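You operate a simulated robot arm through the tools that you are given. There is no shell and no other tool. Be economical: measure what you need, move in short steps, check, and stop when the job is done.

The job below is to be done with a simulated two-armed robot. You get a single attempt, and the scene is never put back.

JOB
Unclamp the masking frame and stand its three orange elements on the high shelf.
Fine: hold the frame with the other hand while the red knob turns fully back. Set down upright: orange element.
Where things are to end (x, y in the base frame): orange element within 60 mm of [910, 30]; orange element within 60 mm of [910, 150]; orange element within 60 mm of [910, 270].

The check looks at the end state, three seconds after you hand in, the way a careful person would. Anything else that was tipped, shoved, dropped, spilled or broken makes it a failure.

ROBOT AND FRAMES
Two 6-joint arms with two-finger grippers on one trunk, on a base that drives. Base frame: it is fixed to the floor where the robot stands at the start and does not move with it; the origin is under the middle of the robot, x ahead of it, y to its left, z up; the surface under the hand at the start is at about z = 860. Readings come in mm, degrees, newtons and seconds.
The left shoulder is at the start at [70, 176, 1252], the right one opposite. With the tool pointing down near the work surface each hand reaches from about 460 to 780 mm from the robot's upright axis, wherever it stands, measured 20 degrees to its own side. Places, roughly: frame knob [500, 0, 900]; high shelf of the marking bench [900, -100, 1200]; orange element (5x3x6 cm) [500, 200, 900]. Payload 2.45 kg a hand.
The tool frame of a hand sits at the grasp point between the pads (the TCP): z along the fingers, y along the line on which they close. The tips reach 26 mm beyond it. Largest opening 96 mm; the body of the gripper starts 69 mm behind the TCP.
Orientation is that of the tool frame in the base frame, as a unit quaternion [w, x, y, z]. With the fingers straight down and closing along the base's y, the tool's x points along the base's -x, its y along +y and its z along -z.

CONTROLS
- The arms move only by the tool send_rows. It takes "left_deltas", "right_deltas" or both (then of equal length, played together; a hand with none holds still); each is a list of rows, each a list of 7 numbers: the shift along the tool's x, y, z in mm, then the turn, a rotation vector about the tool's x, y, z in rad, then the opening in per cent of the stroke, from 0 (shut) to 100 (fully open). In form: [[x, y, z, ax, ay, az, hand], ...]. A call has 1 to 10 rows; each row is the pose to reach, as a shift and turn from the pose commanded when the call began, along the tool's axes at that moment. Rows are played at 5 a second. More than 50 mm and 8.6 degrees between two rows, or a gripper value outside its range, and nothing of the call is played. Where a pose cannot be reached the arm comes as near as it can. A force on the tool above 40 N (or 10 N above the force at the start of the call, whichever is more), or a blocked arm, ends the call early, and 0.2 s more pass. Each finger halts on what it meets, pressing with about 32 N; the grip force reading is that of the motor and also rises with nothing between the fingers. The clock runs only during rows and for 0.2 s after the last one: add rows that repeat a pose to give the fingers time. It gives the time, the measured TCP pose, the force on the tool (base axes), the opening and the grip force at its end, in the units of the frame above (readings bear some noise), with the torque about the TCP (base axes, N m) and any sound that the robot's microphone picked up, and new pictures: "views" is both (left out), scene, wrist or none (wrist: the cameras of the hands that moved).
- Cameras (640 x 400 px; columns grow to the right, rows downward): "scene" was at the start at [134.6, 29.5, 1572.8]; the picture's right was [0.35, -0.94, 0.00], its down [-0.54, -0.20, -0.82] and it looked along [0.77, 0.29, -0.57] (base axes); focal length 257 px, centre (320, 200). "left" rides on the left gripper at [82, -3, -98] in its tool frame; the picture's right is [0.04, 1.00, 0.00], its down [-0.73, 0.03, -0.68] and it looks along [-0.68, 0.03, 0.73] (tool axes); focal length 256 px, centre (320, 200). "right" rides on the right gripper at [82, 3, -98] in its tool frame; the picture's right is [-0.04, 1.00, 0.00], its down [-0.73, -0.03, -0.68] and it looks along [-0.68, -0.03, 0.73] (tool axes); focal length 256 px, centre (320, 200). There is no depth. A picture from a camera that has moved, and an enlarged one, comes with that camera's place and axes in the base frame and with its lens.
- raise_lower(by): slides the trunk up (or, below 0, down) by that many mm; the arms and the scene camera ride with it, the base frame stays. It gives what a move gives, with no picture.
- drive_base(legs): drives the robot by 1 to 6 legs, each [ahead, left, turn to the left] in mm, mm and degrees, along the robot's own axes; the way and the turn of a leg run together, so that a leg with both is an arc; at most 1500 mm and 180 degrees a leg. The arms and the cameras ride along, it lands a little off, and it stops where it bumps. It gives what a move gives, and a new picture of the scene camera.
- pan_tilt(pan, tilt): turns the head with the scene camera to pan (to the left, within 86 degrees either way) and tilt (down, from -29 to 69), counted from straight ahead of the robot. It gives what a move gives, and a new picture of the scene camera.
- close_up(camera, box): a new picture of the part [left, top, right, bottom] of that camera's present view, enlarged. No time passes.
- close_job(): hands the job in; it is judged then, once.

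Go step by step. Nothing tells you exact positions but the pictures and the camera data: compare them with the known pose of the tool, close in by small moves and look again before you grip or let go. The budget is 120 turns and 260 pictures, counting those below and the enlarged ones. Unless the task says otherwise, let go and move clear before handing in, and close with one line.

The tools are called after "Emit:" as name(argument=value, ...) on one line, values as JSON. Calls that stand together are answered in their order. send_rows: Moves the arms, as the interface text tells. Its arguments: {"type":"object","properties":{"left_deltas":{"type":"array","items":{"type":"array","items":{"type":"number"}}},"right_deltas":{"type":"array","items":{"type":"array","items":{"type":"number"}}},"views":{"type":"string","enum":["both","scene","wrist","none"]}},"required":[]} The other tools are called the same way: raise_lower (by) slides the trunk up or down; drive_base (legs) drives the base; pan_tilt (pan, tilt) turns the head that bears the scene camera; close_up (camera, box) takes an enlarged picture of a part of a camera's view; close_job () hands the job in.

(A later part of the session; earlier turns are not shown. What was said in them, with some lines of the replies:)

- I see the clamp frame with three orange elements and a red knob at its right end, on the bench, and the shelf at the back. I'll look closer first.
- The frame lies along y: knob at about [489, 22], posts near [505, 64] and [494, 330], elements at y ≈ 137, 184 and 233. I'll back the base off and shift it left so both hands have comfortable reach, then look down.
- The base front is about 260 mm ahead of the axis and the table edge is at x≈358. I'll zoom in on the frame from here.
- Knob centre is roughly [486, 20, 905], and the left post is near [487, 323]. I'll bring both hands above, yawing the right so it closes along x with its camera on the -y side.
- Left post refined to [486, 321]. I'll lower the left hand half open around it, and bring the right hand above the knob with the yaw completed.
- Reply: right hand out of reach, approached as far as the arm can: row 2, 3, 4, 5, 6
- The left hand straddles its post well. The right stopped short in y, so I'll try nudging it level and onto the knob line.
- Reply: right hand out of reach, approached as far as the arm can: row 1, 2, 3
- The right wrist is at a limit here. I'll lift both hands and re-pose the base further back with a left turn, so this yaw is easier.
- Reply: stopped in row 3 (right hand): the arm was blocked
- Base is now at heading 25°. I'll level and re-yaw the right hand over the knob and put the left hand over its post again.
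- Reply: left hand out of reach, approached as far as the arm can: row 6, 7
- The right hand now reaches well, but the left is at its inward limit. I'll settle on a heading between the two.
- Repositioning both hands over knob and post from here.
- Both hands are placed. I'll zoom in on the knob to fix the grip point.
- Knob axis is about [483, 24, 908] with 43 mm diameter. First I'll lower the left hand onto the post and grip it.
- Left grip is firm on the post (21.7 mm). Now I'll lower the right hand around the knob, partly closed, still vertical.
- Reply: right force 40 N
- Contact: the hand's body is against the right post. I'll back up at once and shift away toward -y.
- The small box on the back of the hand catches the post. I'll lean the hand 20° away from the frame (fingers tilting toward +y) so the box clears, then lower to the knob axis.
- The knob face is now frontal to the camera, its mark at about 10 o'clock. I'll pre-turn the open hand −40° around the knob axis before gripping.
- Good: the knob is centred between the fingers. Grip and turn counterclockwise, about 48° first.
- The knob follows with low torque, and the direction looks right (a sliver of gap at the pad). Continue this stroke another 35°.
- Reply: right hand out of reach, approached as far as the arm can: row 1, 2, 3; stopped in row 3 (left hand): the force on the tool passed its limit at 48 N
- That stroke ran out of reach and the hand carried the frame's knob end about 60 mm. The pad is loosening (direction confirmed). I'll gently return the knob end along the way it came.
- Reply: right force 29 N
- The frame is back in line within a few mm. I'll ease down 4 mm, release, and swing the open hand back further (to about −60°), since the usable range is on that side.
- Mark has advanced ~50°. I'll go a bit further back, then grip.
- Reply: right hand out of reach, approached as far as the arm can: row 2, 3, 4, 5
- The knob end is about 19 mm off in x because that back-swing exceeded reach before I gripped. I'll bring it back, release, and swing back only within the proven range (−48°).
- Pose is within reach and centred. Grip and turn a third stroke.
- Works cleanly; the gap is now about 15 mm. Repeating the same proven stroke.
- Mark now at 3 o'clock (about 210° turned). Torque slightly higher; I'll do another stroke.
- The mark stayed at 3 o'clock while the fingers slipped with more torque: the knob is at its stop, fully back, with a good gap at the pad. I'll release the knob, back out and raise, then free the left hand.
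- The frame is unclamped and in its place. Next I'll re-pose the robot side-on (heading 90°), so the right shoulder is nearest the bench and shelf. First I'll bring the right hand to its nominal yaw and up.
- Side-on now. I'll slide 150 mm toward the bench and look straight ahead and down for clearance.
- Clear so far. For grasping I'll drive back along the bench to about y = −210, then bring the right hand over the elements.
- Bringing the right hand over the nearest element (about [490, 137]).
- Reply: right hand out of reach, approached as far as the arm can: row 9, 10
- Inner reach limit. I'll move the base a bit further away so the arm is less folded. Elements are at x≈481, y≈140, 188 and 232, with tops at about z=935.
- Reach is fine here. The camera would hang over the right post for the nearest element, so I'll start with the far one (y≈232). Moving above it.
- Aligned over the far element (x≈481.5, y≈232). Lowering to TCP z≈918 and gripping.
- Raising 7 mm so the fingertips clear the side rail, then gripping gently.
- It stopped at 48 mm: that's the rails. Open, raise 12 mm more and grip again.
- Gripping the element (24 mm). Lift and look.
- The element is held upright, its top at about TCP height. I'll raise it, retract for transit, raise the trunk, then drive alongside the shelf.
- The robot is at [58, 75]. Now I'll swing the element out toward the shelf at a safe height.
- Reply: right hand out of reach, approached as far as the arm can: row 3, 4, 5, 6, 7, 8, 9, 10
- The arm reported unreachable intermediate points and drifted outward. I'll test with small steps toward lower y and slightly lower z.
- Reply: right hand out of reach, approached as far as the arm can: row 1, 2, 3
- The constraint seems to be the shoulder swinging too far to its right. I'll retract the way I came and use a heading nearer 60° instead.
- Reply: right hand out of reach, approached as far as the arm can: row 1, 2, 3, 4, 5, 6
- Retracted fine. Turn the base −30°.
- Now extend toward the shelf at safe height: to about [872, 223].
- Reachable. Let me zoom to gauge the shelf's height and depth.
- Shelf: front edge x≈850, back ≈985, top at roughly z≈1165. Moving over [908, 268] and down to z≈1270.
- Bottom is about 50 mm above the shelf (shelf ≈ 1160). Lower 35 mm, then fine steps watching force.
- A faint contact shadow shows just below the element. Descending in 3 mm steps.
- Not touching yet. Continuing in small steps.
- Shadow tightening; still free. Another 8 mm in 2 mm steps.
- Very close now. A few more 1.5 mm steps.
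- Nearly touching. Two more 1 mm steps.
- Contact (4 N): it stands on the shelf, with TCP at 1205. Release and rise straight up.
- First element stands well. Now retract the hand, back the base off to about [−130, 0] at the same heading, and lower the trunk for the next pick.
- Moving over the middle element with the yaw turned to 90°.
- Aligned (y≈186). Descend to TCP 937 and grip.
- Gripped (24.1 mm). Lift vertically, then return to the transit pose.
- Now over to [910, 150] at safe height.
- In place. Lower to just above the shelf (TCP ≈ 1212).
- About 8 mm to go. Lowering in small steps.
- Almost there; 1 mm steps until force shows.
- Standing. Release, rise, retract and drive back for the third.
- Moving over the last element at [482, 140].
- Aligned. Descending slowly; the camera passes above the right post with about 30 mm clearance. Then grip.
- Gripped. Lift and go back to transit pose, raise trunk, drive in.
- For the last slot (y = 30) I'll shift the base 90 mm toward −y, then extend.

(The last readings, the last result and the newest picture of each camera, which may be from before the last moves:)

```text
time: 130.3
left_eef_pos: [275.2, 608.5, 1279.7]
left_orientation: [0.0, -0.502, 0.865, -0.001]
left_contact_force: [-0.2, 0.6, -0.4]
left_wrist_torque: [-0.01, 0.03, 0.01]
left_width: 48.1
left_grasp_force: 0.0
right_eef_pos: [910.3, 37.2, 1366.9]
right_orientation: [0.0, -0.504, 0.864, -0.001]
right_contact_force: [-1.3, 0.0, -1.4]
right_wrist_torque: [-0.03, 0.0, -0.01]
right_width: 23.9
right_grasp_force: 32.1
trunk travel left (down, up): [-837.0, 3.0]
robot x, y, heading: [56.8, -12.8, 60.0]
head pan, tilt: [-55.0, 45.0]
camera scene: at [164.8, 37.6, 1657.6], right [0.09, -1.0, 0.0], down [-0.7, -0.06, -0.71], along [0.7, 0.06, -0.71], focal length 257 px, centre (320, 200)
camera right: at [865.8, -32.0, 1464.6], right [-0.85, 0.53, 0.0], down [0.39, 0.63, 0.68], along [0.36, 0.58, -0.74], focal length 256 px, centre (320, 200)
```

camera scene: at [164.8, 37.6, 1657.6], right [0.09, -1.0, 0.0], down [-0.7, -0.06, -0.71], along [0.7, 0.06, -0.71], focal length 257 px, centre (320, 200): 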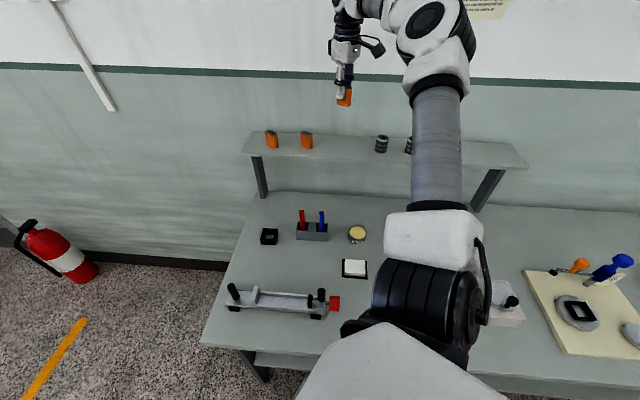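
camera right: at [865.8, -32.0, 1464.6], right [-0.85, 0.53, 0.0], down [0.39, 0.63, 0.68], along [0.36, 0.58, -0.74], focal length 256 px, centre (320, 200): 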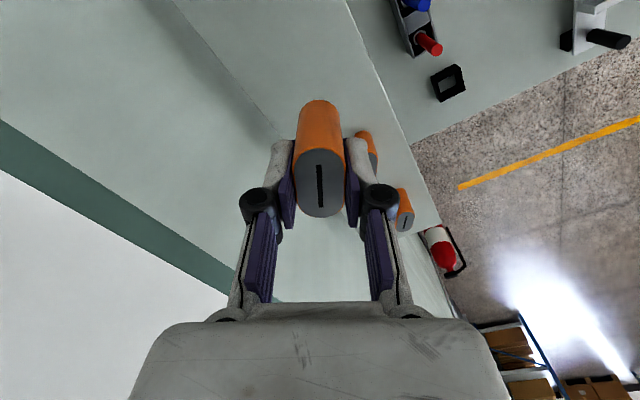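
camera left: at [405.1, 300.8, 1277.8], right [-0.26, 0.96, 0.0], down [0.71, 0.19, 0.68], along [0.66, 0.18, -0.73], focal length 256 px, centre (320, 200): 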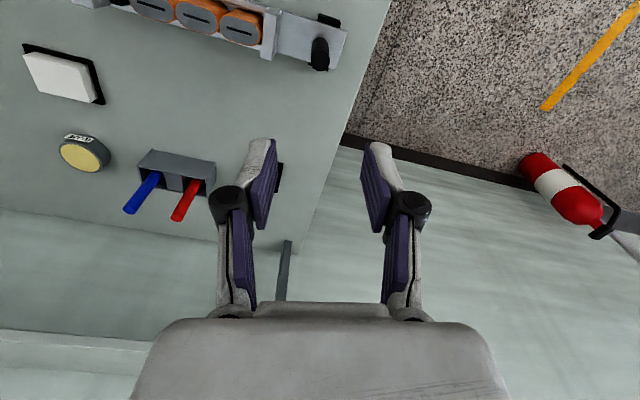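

In place. Lower to TCP ≈ 1216.

Emit:
send_rows(right_deltas=[[5, 0, 40, 0, 0, 0, 10], [5, 0, 80, 0, 0, 0, 10], [5, 0, 115, 0, 0, 0, 10], [5, 0, 138, 0, 0, 0, 10], [5, 0, 150, 0, 0, 0, 10], [5, 0, 150, 0, 0, 0, 10]], views="wrist")

Emit:
close_up(camera="scene", box=[300, 110, 380, 160])

```text
time: 131.7
left_eef_pos: [274.7, 608.7, 1279.5]
left_orientation: [0.001, -0.501, 0.865, 0.0]
left_contact_force: [-0.8, 0.1, 0.2]
left_wrist_torque: [0.03, 0.0, -0.01]
left_width: 48.2
left_grasp_force: 0.1
right_eef_pos: [906.6, 31.1, 1215.5]
right_orientation: [0.0, -0.504, 0.864, 0.0]
right_contact_force: [0.3, -0.2, -0.3]
right_wrist_torque: [0.01, 0.01, 0.03]
right_width: 24.3
right_grasp_force: 32.0
trunk travel left (down, up): [-837.0, 3.0]
robot x, y, heading: [54.7, -13.2, 60.1]
head pan, tilt: [-55.0, 45.0]
camera right: at [862.3, -38.1, 1313.7], right [-0.85, 0.53, 0.0], down [0.39, 0.62, 0.68], along [0.36, 0.58, -0.73], focal length 256 px, centre (320, 200)
```

right: 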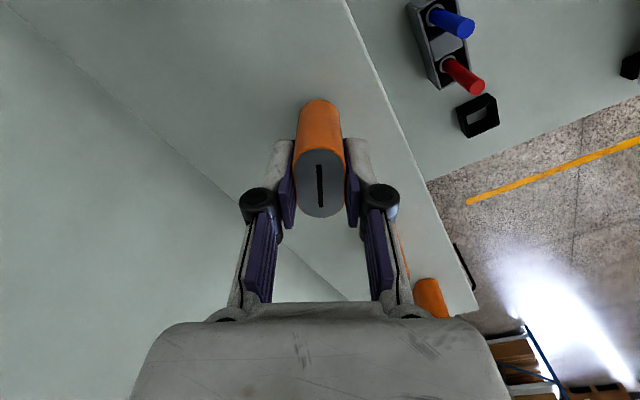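

```text
8.00 times, centred on (340, 135) of scene
camera zoom: at [164.4, 37.0, 1657.6], right [0.09, -1.0, 0.0], down [-0.7, -0.06, -0.71], along [0.7, 0.06, -0.71], focal length 2054 px, centre (160, 720)
```

zoom: 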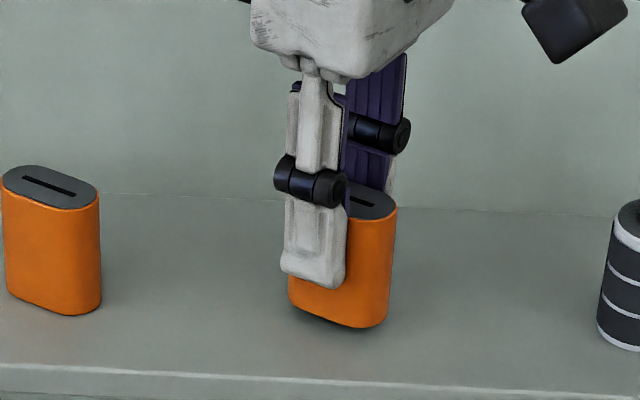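

A few mm to go.

Emit:
send_rows(right_deltas=[[0, 0, 1.5, 0, 0, 0, 10], [0, 0, 3, 0, 0, 0, 10], [0, 0, 4.5, 0, 0, 0, 10], [0, 0, 6, 0, 0, 0, 10], [0, 0, 6, 0, 0, 0, 10]], views="none")

Emit:
close_up(camera="scene", box=[300, 110, 380, 160])

```text
time: 132.9
left_eef_pos: [275.3, 607.5, 1278.5]
left_orientation: [0.001, -0.501, 0.865, 0.0]
left_contact_force: [0.1, -0.1, 0.4]
left_wrist_torque: [-0.04, 0.02, -0.02]
left_width: 48.0
left_grasp_force: 0.0
right_eef_pos: [905.4, 30.7, 1210.3]
right_orientation: [-0.001, -0.504, 0.864, -0.001]
right_contact_force: [0.3, -0.6, -1.4]
right_wrist_torque: [-0.01, 0.03, -0.04]
right_width: 24.1
right_grasp_force: 32.5
trunk travel left (down, up): [-837.0, 3.0]
robot x, y, heading: [58.0, -14.4, 59.8]
head pan, tilt: [-55.0, 45.0]
```

```text
8.00 times, centred on (340, 135) of scene
camera zoom: at [164.8, 36.7, 1657.6], right [0.09, -1.0, 0.0], down [-0.7, -0.06, -0.71], along [0.7, 0.06, -0.71], focal length 2054 px, centre (160, 720)
```

zoom: 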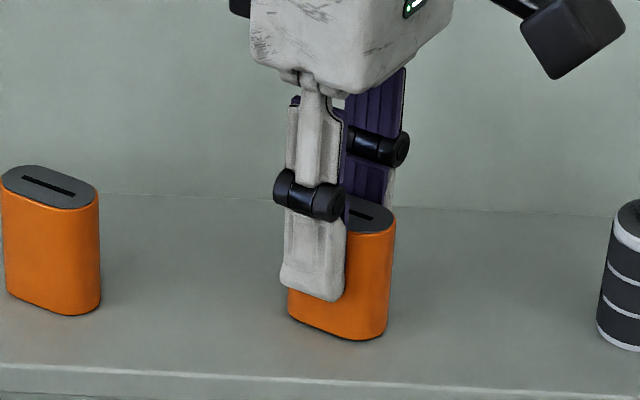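

Nearly touching; 1 mm steps.

Emit:
send_rows(right_deltas=[[0, 0, 1, 0, 0, 0, 10], [0, 0, 2, 0, 0, 0, 10], [0, 0, 2.5, 0, 0, 0, 10], [0, 0, 2.5, 0, 0, 0, 10]], views="none")

Emit:
close_up(camera="scene", box=[300, 110, 380, 160])

```text
time: 133.9
left_eef_pos: [273.6, 608.5, 1280.1]
left_orientation: [0.001, -0.501, 0.865, 0.0]
left_contact_force: [-0.7, -0.6, 0.3]
left_wrist_torque: [0.03, 0.01, -0.01]
left_width: 48.0
left_grasp_force: 0.0
right_eef_pos: [904.6, 30.6, 1207.7]
right_orientation: [0.001, -0.503, 0.864, -0.001]
right_contact_force: [5.4, -0.7, 12.0]
right_wrist_torque: [-0.1, -0.18, 0.02]
right_width: 24.3
right_grasp_force: 31.9
trunk travel left (down, up): [-837.0, 3.0]
robot x, y, heading: [56.8, -13.2, 60.2]
head pan, tilt: [-55.0, 45.0]
```

```text
8.00 times, centred on (340, 135) of scene
camera zoom: at [163.3, 36.2, 1657.9], right [0.09, -1.0, 0.0], down [-0.7, -0.06, -0.71], along [0.7, 0.06, -0.71], focal length 2054 px, centre (160, 720)
```

zoom: 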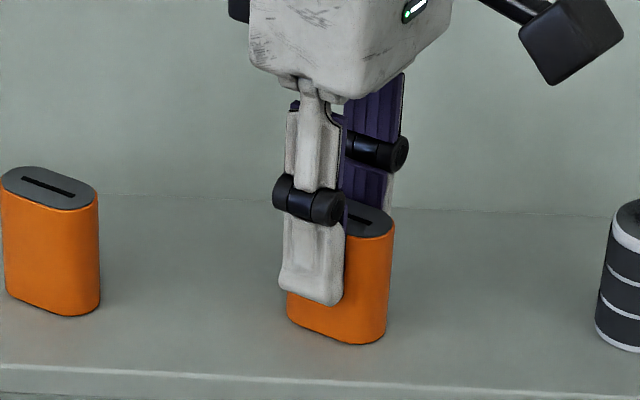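

Firm contact. Ease up 1 mm, release, rise and retract.

Emit:
send_rows(right_deltas=[[0, 0, -1, 0, 0, 0, 10], [0, 0, -1, 0, 0, 0, 30], [0, 0, -1, 0, 0, 0, 45], [0, 0, -1, 0, 0, 0, 60], [0, 0, -1, 0, 0, 0, 60], [0, 0, -30, 0, 0, 0, 60], [0, 0, -75, 0, 0, 0, 60], [0, 0, -120, 0, 0, 0, 60], [0, 0, -160, 0, 0, 0, 60]])

Emit:
send_rows(right_deltas=[[-9, 42, 0, 0, 0, 0, 60], [-18, 84, 0, 0, 0, 0, 60], [-27, 126, 0, 0, 0, 0, 60], [-36, 168, 0, 0, 0, 0, 60], [-46, 210, 0, 0, 0, 0, 60], [-55, 252, 0, 0, 0, 0, 60]], views="scene")

Emit:
close_up(camera="scene", box=[230, 100, 390, 200])

Emit:
close_up(camera="scene", box=[200, 240, 360, 340])

```text
time: 135.9
left_eef_pos: [275.0, 609.1, 1280.3]
left_orientation: [0.001, -0.502, 0.865, -0.001]
left_contact_force: [-0.1, -0.4, 0.1]
left_wrist_torque: [-0.02, -0.01, 0.0]
left_width: 48.2
left_grasp_force: 0.2
right_eef_pos: [905.1, 31.0, 1368.5]
right_orientation: [0.0, -0.503, 0.864, -0.001]
right_contact_force: [-0.8, -0.2, -0.1]
right_wrist_torque: [0.01, -0.08, 0.05]
right_width: 57.7
right_grasp_force: 0.0
trunk travel left (down, up): [-837.0, 3.0]
robot x, y, heading: [56.0, -10.9, 60.2]
head pan, tilt: [-55.0, 45.0]
camera scene: at [163.4, 37.3, 1657.6], right [0.09, -1.0, 0.0], down [-0.7, -0.06, -0.71], along [0.7, 0.06, -0.71], focal length 257 px, centre (320, 200)
camera right: at [860.9, -37.2, 1465.9], right [-0.85, 0.53, 0.0], down [0.39, 0.63, 0.68], along [0.36, 0.58, -0.73], focal length 256 px, centre (320, 200)
```

scene: 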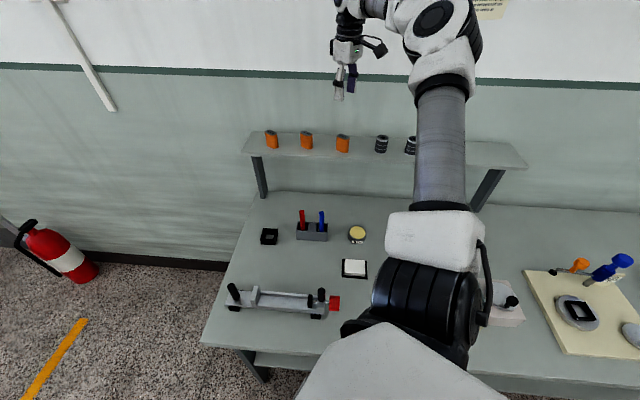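
right: 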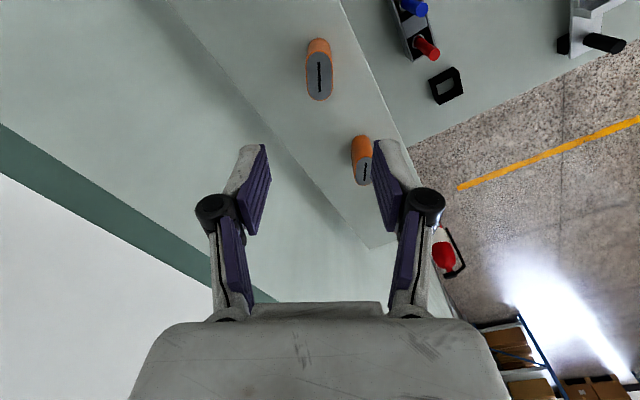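

```text
time: 137.3
left_eef_pos: [273.4, 609.4, 1277.7]
left_orientation: [0.0, -0.501, 0.865, -0.002]
left_contact_force: [-0.5, 0.3, -0.6]
left_wrist_torque: [0.01, -0.04, -0.02]
left_width: 48.1
left_grasp_force: 0.1
right_eef_pos: [711.0, 205.0, 1364.5]
right_orientation: [0.0, -0.504, 0.864, -0.001]
right_contact_force: [0.0, -0.3, 0.1]
right_wrist_torque: [-0.02, -0.03, 0.01]
right_width: 57.6
right_grasp_force: 0.1
trunk travel left (down, up): [-837.0, 3.0]
robot x, y, heading: [55.7, -13.2, 60.1]
head pan, tilt: [-55.0, 45.0]
camera scene: at [162.4, 39.1, 1657.6], right [0.09, -1.0, 0.0], down [-0.7, -0.06, -0.71], along [0.71, 0.06, -0.71], focal length 257 px, centre (320, 200)
```

scene: 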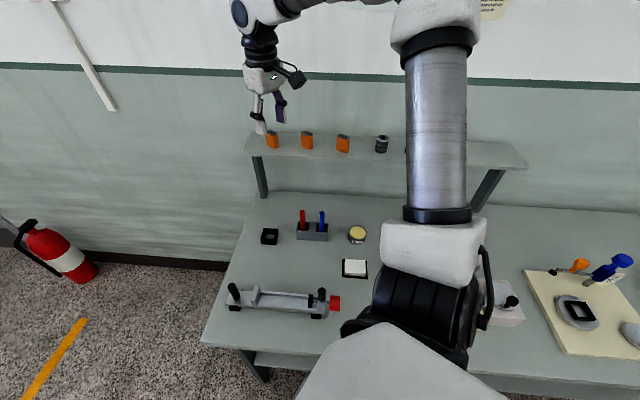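

```text
4.00 times, centred on (310, 150) of scene
camera zoom: at [162.4, 39.1, 1657.6], right [0.09, -1.0, 0.0], down [-0.7, -0.06, -0.71], along [0.71, 0.06, -0.71], focal length 1027 px, centre (360, 400)
```

zoom: 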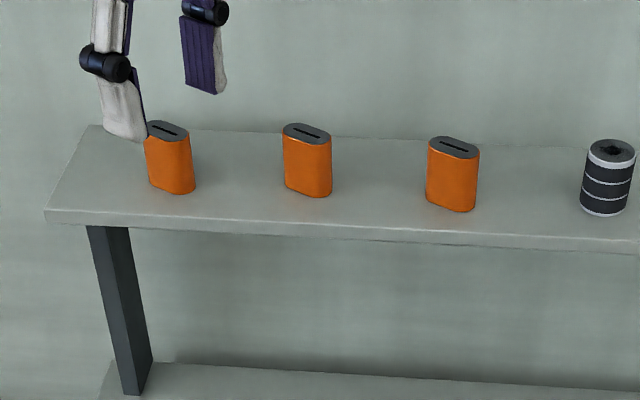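

```text
4.00 times, centred on (280, 290) of scene
camera zoom: at [162.4, 39.1, 1657.6], right [0.09, -1.0, 0.0], down [-0.7, -0.06, -0.71], along [0.71, 0.06, -0.71], focal length 1027 px, centre (480, -160)
```

zoom: 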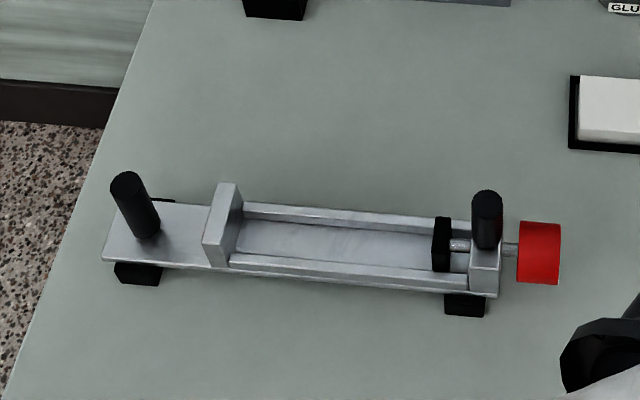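

All three orange elements stand upright on the shelf at about [908, 270], [913, 150] and [905, 31]. The frame is unclamped on the bench, close to where it began, and both hands are clear.

Emit:
close_job()

```text
The job is handed in.
```

The masking frame is unclamped and the three orange elements stand upright on the high shelf, at about [908, 270], [913, 150] and [905, 31]. The knob is back against its stop, judging by the fingers slipping on it. While I was turning it, the frame's knob end got dragged about 60 mm and later about 19 mm; I put it back to within a few mm. The hand also pressed on the right post once, at about 35 N.
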